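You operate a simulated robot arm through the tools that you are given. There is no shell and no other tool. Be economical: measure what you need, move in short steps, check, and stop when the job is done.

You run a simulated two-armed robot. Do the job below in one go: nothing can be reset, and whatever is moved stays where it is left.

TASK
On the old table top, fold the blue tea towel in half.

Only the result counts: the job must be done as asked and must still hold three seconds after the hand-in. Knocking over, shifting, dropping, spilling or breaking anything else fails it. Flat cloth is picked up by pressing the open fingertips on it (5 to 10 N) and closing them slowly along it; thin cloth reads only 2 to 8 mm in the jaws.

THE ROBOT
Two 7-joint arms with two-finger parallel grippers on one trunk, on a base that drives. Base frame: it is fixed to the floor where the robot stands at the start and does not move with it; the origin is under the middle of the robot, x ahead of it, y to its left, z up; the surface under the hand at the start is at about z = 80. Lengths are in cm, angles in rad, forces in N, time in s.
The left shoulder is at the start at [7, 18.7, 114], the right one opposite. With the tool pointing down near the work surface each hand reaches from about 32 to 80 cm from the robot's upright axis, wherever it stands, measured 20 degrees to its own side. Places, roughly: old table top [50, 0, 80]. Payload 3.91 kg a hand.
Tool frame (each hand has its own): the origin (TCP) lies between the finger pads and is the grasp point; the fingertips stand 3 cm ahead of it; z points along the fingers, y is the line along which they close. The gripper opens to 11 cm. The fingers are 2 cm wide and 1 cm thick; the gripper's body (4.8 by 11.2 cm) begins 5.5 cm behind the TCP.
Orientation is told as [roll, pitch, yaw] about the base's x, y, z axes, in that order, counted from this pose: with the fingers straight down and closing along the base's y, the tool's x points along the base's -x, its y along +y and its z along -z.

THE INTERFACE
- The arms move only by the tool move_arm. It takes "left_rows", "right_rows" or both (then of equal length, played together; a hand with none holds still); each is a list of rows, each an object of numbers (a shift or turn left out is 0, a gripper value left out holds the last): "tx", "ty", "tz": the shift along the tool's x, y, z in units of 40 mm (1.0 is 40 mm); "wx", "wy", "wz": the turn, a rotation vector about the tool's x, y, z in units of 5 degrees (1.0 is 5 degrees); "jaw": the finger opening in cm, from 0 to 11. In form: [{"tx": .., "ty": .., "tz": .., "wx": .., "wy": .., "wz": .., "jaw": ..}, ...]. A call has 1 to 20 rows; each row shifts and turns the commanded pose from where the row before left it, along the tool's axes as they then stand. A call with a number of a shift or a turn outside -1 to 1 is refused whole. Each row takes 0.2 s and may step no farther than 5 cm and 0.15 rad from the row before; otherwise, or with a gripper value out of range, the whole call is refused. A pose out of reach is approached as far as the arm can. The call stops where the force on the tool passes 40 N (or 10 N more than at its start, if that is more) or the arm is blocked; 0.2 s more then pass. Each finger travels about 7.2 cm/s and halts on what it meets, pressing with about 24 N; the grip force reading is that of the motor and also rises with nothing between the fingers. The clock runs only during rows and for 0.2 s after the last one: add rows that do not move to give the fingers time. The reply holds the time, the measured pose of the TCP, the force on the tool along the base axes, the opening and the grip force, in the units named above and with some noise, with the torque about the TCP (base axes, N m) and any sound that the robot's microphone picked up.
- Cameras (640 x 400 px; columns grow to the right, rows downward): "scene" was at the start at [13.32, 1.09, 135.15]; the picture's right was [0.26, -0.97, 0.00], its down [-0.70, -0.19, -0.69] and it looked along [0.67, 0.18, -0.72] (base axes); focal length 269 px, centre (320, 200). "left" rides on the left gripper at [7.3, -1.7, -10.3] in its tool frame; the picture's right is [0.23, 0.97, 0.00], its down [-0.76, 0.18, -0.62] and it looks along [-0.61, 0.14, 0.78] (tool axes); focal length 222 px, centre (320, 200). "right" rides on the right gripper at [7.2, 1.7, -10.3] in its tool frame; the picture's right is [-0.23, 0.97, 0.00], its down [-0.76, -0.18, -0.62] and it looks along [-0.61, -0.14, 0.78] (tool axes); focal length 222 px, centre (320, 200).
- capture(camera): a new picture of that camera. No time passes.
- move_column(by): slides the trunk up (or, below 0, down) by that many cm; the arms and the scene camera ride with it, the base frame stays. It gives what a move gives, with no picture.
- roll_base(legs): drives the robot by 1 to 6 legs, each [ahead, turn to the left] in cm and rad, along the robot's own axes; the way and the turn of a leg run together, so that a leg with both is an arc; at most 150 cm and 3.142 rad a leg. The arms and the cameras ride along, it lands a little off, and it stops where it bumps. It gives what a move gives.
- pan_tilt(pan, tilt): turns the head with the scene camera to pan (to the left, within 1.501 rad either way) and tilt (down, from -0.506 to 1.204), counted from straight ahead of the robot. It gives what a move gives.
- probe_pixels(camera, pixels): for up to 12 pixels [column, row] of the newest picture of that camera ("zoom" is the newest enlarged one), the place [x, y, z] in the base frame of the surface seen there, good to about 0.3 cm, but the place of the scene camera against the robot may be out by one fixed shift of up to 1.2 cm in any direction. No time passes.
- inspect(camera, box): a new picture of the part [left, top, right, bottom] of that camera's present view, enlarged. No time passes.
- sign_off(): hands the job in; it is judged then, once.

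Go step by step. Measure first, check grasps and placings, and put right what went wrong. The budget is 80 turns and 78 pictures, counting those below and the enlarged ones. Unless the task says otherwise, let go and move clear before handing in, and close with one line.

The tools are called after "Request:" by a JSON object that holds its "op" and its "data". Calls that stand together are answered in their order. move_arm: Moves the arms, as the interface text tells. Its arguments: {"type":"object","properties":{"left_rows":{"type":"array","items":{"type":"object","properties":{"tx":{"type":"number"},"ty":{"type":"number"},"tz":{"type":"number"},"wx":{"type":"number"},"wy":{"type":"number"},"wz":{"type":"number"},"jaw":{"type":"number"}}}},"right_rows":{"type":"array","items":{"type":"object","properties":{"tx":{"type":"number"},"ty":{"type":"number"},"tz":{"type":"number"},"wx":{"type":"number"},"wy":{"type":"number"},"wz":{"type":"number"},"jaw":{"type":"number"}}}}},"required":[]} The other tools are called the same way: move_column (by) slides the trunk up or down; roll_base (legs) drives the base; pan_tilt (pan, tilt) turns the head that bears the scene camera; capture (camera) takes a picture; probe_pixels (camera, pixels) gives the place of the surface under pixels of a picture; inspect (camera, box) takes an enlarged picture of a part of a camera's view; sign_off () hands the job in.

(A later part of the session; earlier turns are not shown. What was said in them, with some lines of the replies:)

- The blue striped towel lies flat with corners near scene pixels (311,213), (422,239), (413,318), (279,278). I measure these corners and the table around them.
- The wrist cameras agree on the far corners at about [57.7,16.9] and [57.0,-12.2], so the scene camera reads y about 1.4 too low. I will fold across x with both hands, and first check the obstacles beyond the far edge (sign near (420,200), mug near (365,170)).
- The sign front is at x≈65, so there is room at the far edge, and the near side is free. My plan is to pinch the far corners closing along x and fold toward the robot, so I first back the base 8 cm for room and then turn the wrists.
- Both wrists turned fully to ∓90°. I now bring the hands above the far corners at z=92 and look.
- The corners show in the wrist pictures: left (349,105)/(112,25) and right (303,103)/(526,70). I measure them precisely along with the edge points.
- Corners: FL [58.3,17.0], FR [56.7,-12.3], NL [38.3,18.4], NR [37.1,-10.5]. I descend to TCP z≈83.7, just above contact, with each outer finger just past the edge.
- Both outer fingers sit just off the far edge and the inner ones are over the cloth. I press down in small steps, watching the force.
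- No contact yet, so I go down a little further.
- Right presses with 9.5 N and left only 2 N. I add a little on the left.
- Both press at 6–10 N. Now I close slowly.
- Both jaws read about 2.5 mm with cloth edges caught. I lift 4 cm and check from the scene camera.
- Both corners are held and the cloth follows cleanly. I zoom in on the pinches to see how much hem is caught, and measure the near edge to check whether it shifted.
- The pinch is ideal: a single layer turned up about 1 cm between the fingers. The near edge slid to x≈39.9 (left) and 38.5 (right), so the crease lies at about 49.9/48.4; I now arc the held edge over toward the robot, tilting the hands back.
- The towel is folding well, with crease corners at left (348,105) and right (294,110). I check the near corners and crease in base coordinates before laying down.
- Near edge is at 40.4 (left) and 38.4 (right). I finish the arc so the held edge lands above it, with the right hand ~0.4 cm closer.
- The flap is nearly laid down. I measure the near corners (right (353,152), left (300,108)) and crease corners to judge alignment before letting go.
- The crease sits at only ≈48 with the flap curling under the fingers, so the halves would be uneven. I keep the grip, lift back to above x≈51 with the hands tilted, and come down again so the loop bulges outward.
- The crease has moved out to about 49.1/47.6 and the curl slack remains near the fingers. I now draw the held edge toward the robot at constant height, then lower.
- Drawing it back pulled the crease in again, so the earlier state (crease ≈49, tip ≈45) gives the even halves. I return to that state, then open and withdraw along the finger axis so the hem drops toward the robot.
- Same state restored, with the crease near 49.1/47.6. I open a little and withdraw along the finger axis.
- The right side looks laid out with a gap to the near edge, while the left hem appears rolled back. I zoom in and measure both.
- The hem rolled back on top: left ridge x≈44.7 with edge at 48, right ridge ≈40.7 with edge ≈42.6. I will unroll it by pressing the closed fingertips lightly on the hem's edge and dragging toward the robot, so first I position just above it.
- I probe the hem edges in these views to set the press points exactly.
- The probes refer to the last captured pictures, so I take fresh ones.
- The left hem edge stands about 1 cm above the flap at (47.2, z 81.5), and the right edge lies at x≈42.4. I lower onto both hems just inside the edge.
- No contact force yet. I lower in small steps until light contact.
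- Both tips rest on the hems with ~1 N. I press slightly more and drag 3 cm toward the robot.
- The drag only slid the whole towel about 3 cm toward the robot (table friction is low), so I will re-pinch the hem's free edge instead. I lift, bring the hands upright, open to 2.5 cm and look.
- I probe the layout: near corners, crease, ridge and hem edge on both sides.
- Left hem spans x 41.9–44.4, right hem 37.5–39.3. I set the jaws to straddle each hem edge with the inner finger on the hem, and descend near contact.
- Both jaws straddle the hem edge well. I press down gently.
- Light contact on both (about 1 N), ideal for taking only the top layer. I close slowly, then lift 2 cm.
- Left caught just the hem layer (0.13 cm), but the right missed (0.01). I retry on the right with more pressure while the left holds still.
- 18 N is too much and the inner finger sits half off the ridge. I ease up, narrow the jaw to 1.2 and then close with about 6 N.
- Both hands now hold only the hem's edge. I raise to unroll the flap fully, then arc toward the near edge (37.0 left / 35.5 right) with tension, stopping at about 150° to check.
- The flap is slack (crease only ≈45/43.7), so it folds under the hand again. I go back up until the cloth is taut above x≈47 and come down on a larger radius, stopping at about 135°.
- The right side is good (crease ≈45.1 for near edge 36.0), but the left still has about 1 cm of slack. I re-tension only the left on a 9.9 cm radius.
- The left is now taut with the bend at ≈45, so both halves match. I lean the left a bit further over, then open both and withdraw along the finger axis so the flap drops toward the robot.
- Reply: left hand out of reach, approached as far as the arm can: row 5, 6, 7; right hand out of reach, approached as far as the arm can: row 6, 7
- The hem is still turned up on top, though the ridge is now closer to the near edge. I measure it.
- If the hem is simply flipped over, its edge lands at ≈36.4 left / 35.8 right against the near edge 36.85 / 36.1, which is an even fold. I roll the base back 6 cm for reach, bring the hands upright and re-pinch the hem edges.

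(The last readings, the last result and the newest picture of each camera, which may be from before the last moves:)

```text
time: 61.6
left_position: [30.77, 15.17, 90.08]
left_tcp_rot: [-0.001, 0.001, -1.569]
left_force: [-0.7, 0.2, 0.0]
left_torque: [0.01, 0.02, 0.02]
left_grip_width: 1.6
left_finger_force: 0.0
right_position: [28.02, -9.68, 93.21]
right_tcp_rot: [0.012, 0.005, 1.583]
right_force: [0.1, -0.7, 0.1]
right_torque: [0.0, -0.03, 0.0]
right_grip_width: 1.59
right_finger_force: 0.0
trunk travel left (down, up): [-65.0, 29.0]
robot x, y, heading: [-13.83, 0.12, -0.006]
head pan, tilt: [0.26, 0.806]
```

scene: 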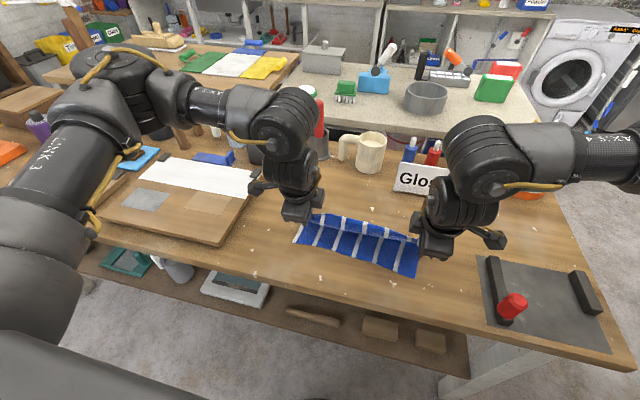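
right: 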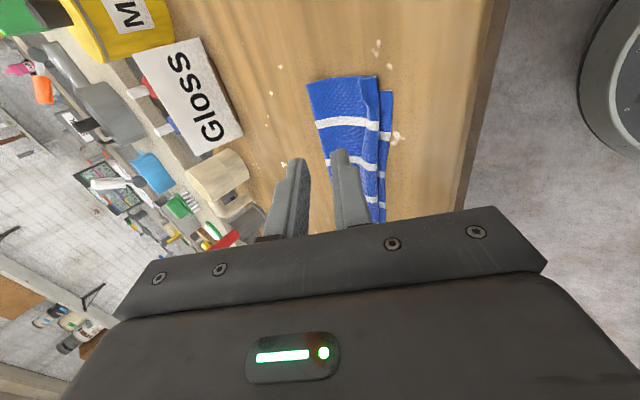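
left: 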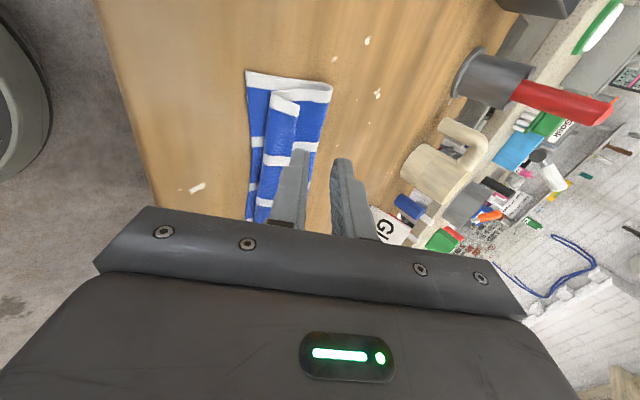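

Request:
{"op": "move_arm", "data": {"left_rows": [{"ty": 0.64}, {"ty": 0.64}, {"ty": 0.64}, {"ty": 0.64}, {"tz": 0.5}, {"tz": 0.5}, {"tz": 0.4}, {}], "right_rows": [{"ty": -0.65, "tx": 0.1, "jaw": 1.2}, {"ty": -0.65, "tx": 0.1}, {"ty": -0.65}, {"ty": -0.65}, {"tz": 0.75}, {"tz": 0.75}, {"tz": 0.68}, {}]}}

Request:
{"op": "inspect", "data": {"camera": "left", "box": [240, 80, 400, 240]}}

Request:
{"op": "probe_pixels", "data": {"camera": "zoom", "pixels": [[320, 150], [300, 150], [340, 150], [360, 150]]}}

Request:
{"op": "inspect", "data": {"camera": "right", "box": [240, 80, 400, 240]}}

```text
time: 63.4
left_position: [40.95, 14.92, 84.15]
left_tcp_rot: [0.001, -0.001, -1.569]
left_force: [0.2, 0.9, 0.6]
left_torque: [0.01, 0.02, 0.0]
left_grip_width: 1.56
left_finger_force: 0.0
right_position: [38.46, -10.65, 84.3]
right_tcp_rot: [0.008, 0.005, 1.58]
right_force: [-0.2, 1.0, 0.3]
right_torque: [-0.01, 0.0, 0.0]
right_grip_width: 1.21
right_finger_force: 0.0
trunk travel left (down, up): [-65.0, 29.0]
robot x, y, heading: [-13.67, -0.07, -0.002]
head pan, tilt: [0.26, 0.806]
```

```text
2.50 times, centred on (320, 160) of left
```

zoom: 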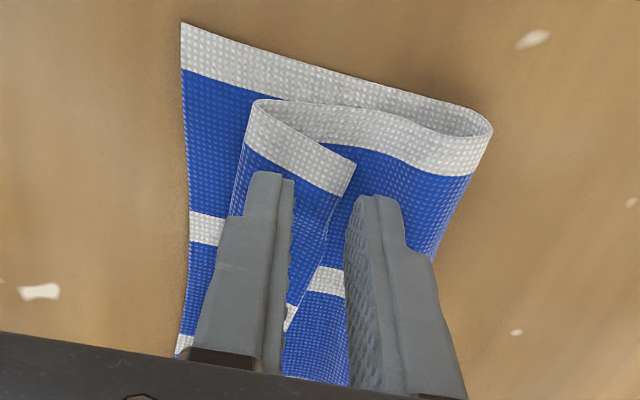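

```text
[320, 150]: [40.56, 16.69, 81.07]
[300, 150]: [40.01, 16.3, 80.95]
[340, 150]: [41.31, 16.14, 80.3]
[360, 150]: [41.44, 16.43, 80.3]
```

```text
2.50 times, centred on (320, 160) of right
```

zoom: 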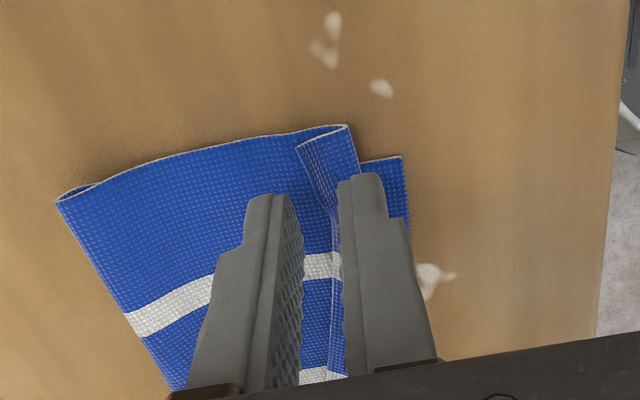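

Left straddles well. On the right the hem is widest at the corner, so I shift that hand 0.8 cm outward and press both down.

Request:
{"op": "move_arm", "data": {"left_rows": [{"tz": 0.1}, {"tz": 0.07}, {"tz": 0.03}, {"tz": 0.02}, {}], "right_rows": [{"tx": 0.2}, {"tz": 0.15}, {"tz": 0.07}, {"tz": 0.03}, {}]}}

```text
time: 64.6
left_position: [40.92, 15.05, 83.27]
left_tcp_rot: [0.0, 0.0, -1.569]
left_force: [0.0, -0.4, 3.1]
left_torque: [-0.01, 0.03, 0.01]
left_grip_width: 1.61
left_finger_force: 0.1
right_position: [38.39, -11.34, 83.32]
right_tcp_rot: [0.009, 0.005, 1.583]
right_force: [0.5, 0.4, 1.4]
right_torque: [0.0, 0.01, 0.02]
right_grip_width: 1.18
right_finger_force: 0.0
trunk travel left (down, up): [-65.0, 29.0]
robot x, y, heading: [-14.08, -0.31, 0.0]
head pan, tilt: [0.26, 0.806]
```

Light contact on both. I add a little on the right, then close slowly and lift 1.2 cm.

Request:
{"op": "move_arm", "data": {"left_rows": [{}, {"jaw": 1.4}, {"jaw": 1.2}, {"jaw": 1.0}, {"jaw": 0.8}, {"jaw": 0.6}, {"jaw": 0.4}, {"jaw": 0.2}, {"jaw": 0}, {}, {}, {"tz": -0.15}, {"tz": -0.15}, {}], "right_rows": [{"tz": 0.03}, {"jaw": 1.1}, {"jaw": 0.95}, {"jaw": 0.8}, {"jaw": 0.65}, {"jaw": 0.5}, {"jaw": 0.35}, {"jaw": 0.2}, {"jaw": 0}, {}, {}, {"tz": -0.15}, {"tz": -0.15}, {}]}}

```text
time: 67.6
left_position: [41.01, 15.1, 84.55]
left_tcp_rot: [-0.002, 0.0, -1.569]
left_force: [-0.5, -0.8, 0.5]
left_torque: [-0.01, 0.02, 0.02]
left_grip_width: 0.15
left_finger_force: 23.3
right_position: [38.48, -11.35, 84.36]
right_tcp_rot: [0.011, 0.005, 1.582]
right_force: [0.4, 0.0, -0.5]
right_torque: [0.0, 0.01, -0.02]
right_grip_width: 0.2
right_finger_force: 23.7
trunk travel left (down, up): [-65.0, 29.0]
robot x, y, heading: [-13.76, -0.25, -0.002]
head pan, tilt: [0.26, 0.806]
```

Both hold the hem edge (1.5 and 2.0 mm). I flip the hem over its ridge toward the robot at low height, tilting the hands as I go, and pull it just straight.

Request:
{"op": "move_arm", "data": {"left_rows": [{"ty": -0.125, "tz": -0.2}, {"ty": -0.125, "tz": -0.2}, {"ty": -0.204, "tz": 0.106, "wx": -1}, {"ty": -0.213, "tz": 0.088, "wx": -1}, {"ty": -0.22, "tz": 0.069, "wx": -1}, {"ty": -0.225, "tz": 0.05, "wx": -1}, {"ty": -0.228, "tz": 0.03, "wx": -1}, {"ty": -0.23, "tz": 0.01, "wx": -1}, {}], "right_rows": [{"ty": 0.06, "tz": -0.17}, {"ty": 0.06, "tz": -0.17}, {"ty": 0.154, "tz": 0.0875, "wx": 1}, {"ty": 0.161, "tz": 0.074, "wx": 1}, {"ty": 0.167, "tz": 0.059, "wx": 1}, {"ty": 0.172, "tz": 0.045, "wx": 1}, {"ty": 0.175, "tz": 0.03, "wx": 1}, {"ty": 0.177, "tz": 0.014, "wx": 1}, {}]}}

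Request:
{"op": "inspect", "data": {"camera": "left", "box": [240, 80, 400, 240]}}

Request:
{"op": "inspect", "data": {"camera": "right", "box": [240, 80, 400, 240]}}

```text
time: 69.6
left_position: [35.02, 15.22, 83.67]
left_tcp_rot: [0.525, -0.001, -1.569]
left_force: [0.2, 0.3, 0.1]
left_torque: [-0.03, 0.02, -0.01]
left_grip_width: 0.15
left_finger_force: 24.5
right_position: [34.29, -11.32, 83.65]
right_tcp_rot: [-0.514, 0.005, 1.581]
right_force: [1.1, 0.6, -0.5]
right_torque: [0.0, 0.04, 0.0]
right_grip_width: 0.19
right_finger_force: 23.7
trunk travel left (down, up): [-65.0, 29.0]
robot x, y, heading: [-13.79, 0.02, -0.001]
head pan, tilt: [0.26, 0.806]
```

```text
2.50 times, centred on (320, 160) of left
```

zoom: 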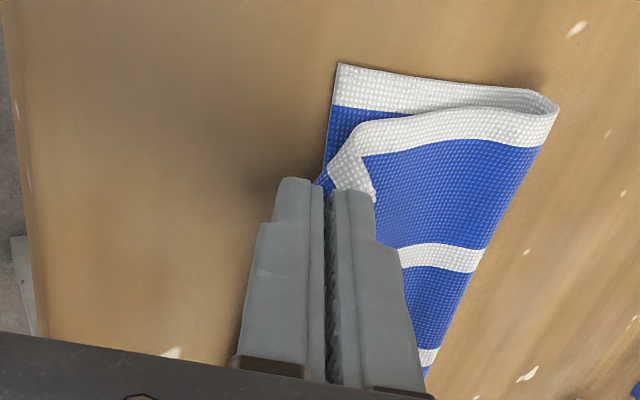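

```text
2.50 times, centred on (320, 160) of right
```

zoom: 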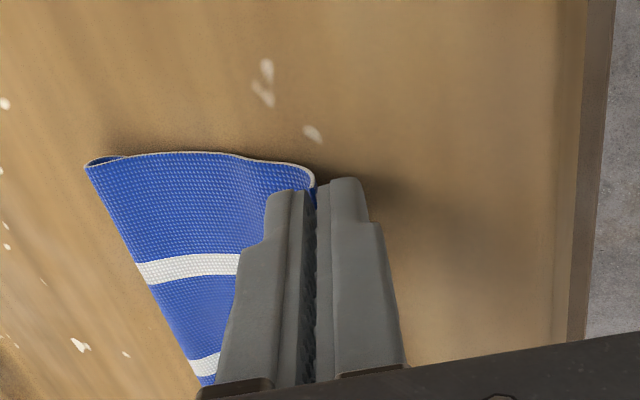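

The flap is straight with its edge over the near edge. I open just enough and withdraw slowly along the finger axis.

Request:
{"op": "move_arm", "data": {"left_rows": [{"jaw": 0.5}, {"jaw": 0.9}, {"tz": -0.15}, {"tz": -0.2}, {"tz": -0.3}, {"tz": -0.4}, {"tz": -0.4}, {}], "right_rows": [{"jaw": 0.5}, {"jaw": 0.9}, {"tz": -0.15}, {"tz": -0.2}, {"tz": -0.3}, {"tz": -0.4}, {"tz": -0.4}, {}]}}

Request:
{"op": "capture", "data": {"camera": "left"}}

Request:
{"op": "capture", "data": {"camera": "right"}}

```text
time: 71.4
left_position: [32.24, 15.11, 88.64]
left_tcp_rot: [0.522, 0.0, -1.568]
left_force: [0.0, -0.3, -0.2]
left_torque: [0.0, 0.04, 0.0]
left_grip_width: 0.91
left_finger_force: 0.0
right_position: [31.42, -11.35, 88.74]
right_tcp_rot: [-0.515, 0.007, 1.58]
right_force: [0.3, 0.2, 0.4]
right_torque: [-0.01, -0.04, 0.03]
right_grip_width: 0.91
right_finger_force: 0.0
trunk travel left (down, up): [-65.0, 29.0]
robot x, y, heading: [-13.97, -0.19, -0.0]
head pan, tilt: [0.26, 0.806]
```

```text
6 pictures are left
```

left: 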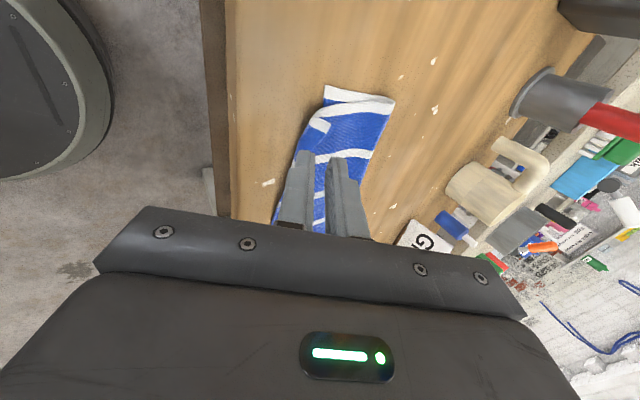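

```text
5 pictures are left
```

right: 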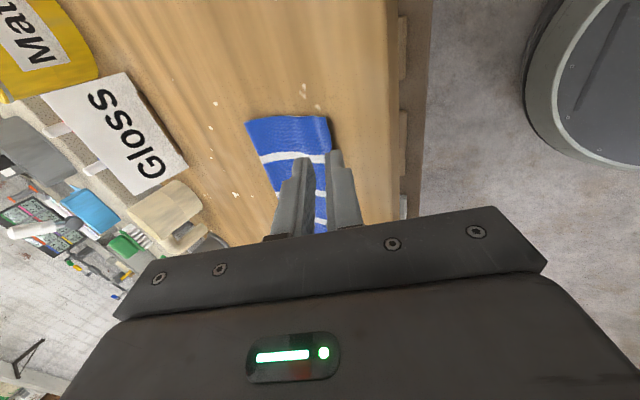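

The right side is flush. On the left a small corner is still turned up around (318,125), so I measure it.

Request:
{"op": "probe_pixels", "data": {"camera": "left", "pixels": [[325, 88], [393, 101], [312, 120], [329, 124], [326, 131], [318, 148], [303, 143], [340, 115], [335, 105]]}}

Request:
{"op": "probe_pixels", "data": {"camera": "right", "pixels": [[327, 118], [330, 145], [249, 123], [310, 125], [329, 135], [322, 200]]}}

Request:
{"op": "inspect", "data": {"camera": "left", "box": [260, 70, 420, 240]}}

```text
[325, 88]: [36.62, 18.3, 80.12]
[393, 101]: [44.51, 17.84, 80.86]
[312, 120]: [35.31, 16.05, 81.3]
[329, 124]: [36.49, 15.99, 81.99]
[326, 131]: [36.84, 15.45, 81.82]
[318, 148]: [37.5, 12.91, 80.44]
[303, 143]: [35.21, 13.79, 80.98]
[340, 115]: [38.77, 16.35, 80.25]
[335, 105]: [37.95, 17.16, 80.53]
```

```text
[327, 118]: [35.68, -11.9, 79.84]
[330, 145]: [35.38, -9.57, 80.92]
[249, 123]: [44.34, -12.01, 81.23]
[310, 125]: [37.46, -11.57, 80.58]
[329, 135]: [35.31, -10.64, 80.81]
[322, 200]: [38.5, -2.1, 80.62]
```

```text
2.35 times, centred on (340, 155) of left
```

zoom: 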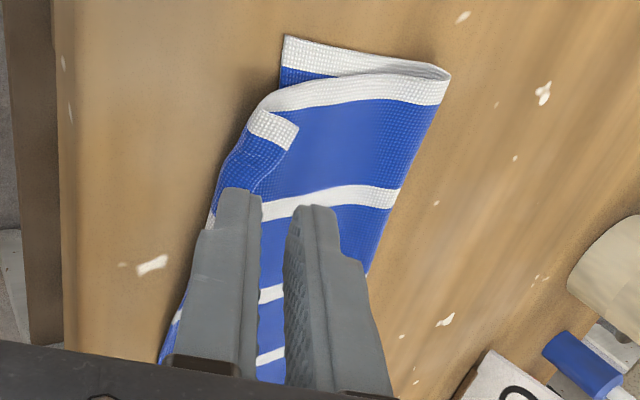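

The right half is flush (35.4 vs 35.7). On the left a ≈1.3 cm hem stands up at (36.5, 16, z 82). I move the hands up and outward to view the whole towel from the scene camera.

Request:
{"op": "move_arm", "data": {"left_rows": [{"ty": 0.25, "tz": -0.43}, {"ty": 0.25, "tz": -0.43}, {"tx": 0.8, "ty": 0.1, "tz": -0.17}, {"tx": 0.8}, {"tx": 0.8}, {"tx": 0.8}, {"tx": 0.5}, {}], "right_rows": [{"ty": -0.25, "tz": -0.43}, {"ty": -0.25, "tz": -0.43}, {"tx": 0.8, "ty": -0.1, "tz": -0.17}, {"tx": 0.8}, {"tx": 0.8}, {"tx": 0.8}, {"tx": 0.5}, {}]}}

Request:
{"op": "inspect", "data": {"camera": "scene", "box": [250, 150, 470, 300]}}

```text
time: 73.2
left_position: [32.04, 30.01, 93.34]
left_tcp_rot: [0.522, 0.0, -1.569]
left_force: [-0.2, 0.4, 0.4]
left_torque: [-0.01, -0.03, 0.0]
left_grip_width: 0.88
left_finger_force: 0.1
right_position: [31.55, -26.07, 93.79]
right_tcp_rot: [-0.511, 0.006, 1.584]
right_force: [-0.3, -0.6, -0.4]
right_torque: [-0.03, -0.01, 0.03]
right_grip_width: 0.9
right_finger_force: 0.1
trunk travel left (down, up): [-65.0, 29.0]
robot x, y, heading: [-13.99, 0.3, 0.001]
head pan, tilt: [0.26, 0.806]
```

```text
2.67 times, centred on (360, 225) of scene
```

zoom: 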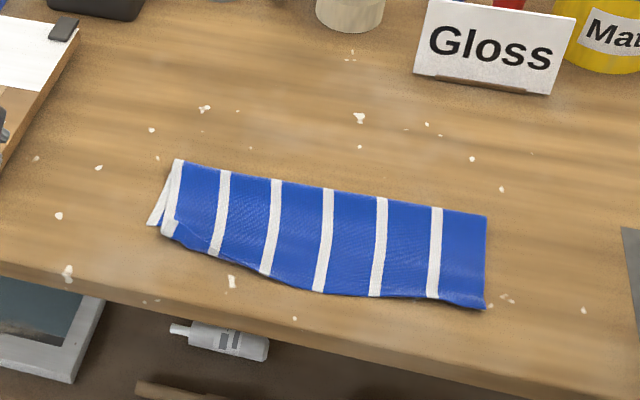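

The towel is now folded neatly in half, with only a small turned-up corner on the left. I measure the outline to judge evenness.

Request:
{"op": "probe_pixels", "data": {"camera": "zoom", "pixels": [[151, 222], [178, 162], [165, 234], [178, 222], [212, 252], [215, 240], [265, 272], [318, 289], [375, 294], [483, 306], [485, 218], [330, 192]]}}

```text
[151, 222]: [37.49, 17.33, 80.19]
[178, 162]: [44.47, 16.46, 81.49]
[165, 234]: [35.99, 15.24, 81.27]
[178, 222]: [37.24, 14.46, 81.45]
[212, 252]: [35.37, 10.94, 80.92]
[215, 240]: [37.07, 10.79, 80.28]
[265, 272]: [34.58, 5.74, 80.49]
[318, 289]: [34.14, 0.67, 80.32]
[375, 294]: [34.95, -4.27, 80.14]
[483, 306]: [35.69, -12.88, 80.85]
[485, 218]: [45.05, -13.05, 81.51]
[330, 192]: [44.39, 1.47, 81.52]
```

The halves match within about 1–2 cm, and only the left hem stands up. I sweep the closed left fingers low from x=39 to 33.5 at y≈14.7 to flip it down.

Request:
{"op": "move_arm", "data": {"left_rows": [{"wx": 1, "jaw": 0}, {"wx": 1}, {"wx": 1}, {"wx": 1}, {"wx": 1}, {"wx": 1}, {"tx": -0.766, "ty": 0.35}, {"tx": -0.766, "ty": 0.35}, {"tx": -0.766, "ty": 0.35}, {"tx": -0.766, "ty": 0.35}, {"tx": -0.766, "ty": 0.35}, {"tz": 0.7}, {"tz": 0.7}, {"tz": 0.6}, {"tz": 0.3}, {}]}}

```text
time: 76.6
left_position: [39.21, 14.59, 84.08]
left_tcp_rot: [-0.003, 0.001, -1.57]
left_force: [0.3, 0.2, 0.8]
left_torque: [0.01, -0.04, 0.02]
left_grip_width: 0.02
left_finger_force: 24.0
right_position: [31.72, -26.23, 93.54]
right_tcp_rot: [-0.513, 0.005, 1.581]
right_force: [0.7, 0.3, 0.0]
right_torque: [-0.02, 0.02, -0.01]
right_grip_width: 0.89
right_finger_force: 0.1
trunk travel left (down, up): [-65.0, 29.0]
robot x, y, heading: [-14.17, -0.25, 0.005]
head pan, tilt: [0.26, 0.806]
```

Request:
{"op": "move_arm", "data": {"left_rows": [{"ty": -0.178}, {"ty": -0.178, "tz": -0.01}, {"ty": -0.178, "tz": -0.02}, {"ty": -0.178, "tz": -0.02}, {"ty": -0.178, "tz": -0.02}, {"ty": -0.178}, {"ty": -0.178}, {"ty": -0.178}, {"tz": -0.6}, {"tz": -0.8}, {"tz": -0.8}, {"tx": 0.8}, {"tx": 0.8}, {"tx": 0.8}, {"tx": 0.8}, {"tx": 0.6}, {}]}}

Request:
{"op": "inspect", "data": {"camera": "scene", "box": [280, 190, 440, 290]}}

```text
time: 80.2
left_position: [33.52, 29.76, 93.19]
left_tcp_rot: [-0.002, 0.0, -1.57]
left_force: [0.1, -0.2, -0.4]
left_torque: [0.02, 0.03, -0.04]
left_grip_width: 0.02
left_finger_force: 24.0
right_position: [31.71, -26.06, 93.57]
right_tcp_rot: [-0.512, 0.004, 1.582]
right_force: [-0.2, -0.9, -0.2]
right_torque: [0.0, 0.03, 0.03]
right_grip_width: 0.88
right_finger_force: 0.1
trunk travel left (down, up): [-65.0, 29.0]
robot x, y, heading: [-13.66, -0.35, 0.002]
head pan, tilt: [0.26, 0.806]
```

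```text
4.00 times, centred on (360, 240) of scene
```

zoom: 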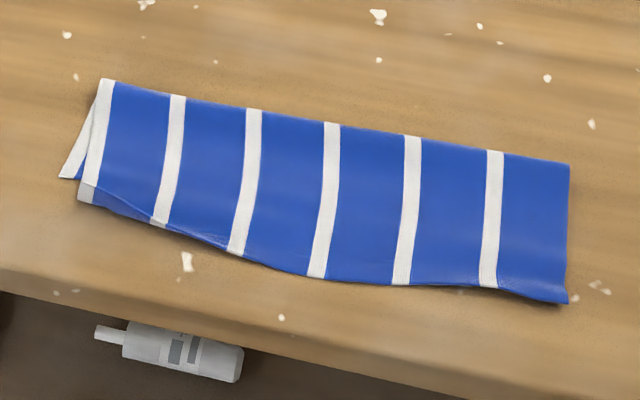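

The sweep flipped the left hem: the enlarged view shows a clean half fold, with the crease from (103,80) to (568,165) and the free edges lying together along the near side. Both hands are clear and empty, so I hand in.

Request:
{"op": "sign_off", "data": {}}

```text
The job is handed in.
```

The blue tea towel is folded in half on the old table top; the two halves match to about 2 cm, with the top edge slightly past the lower one in the middle, and it lies a few centimetres nearer the robot than it started.
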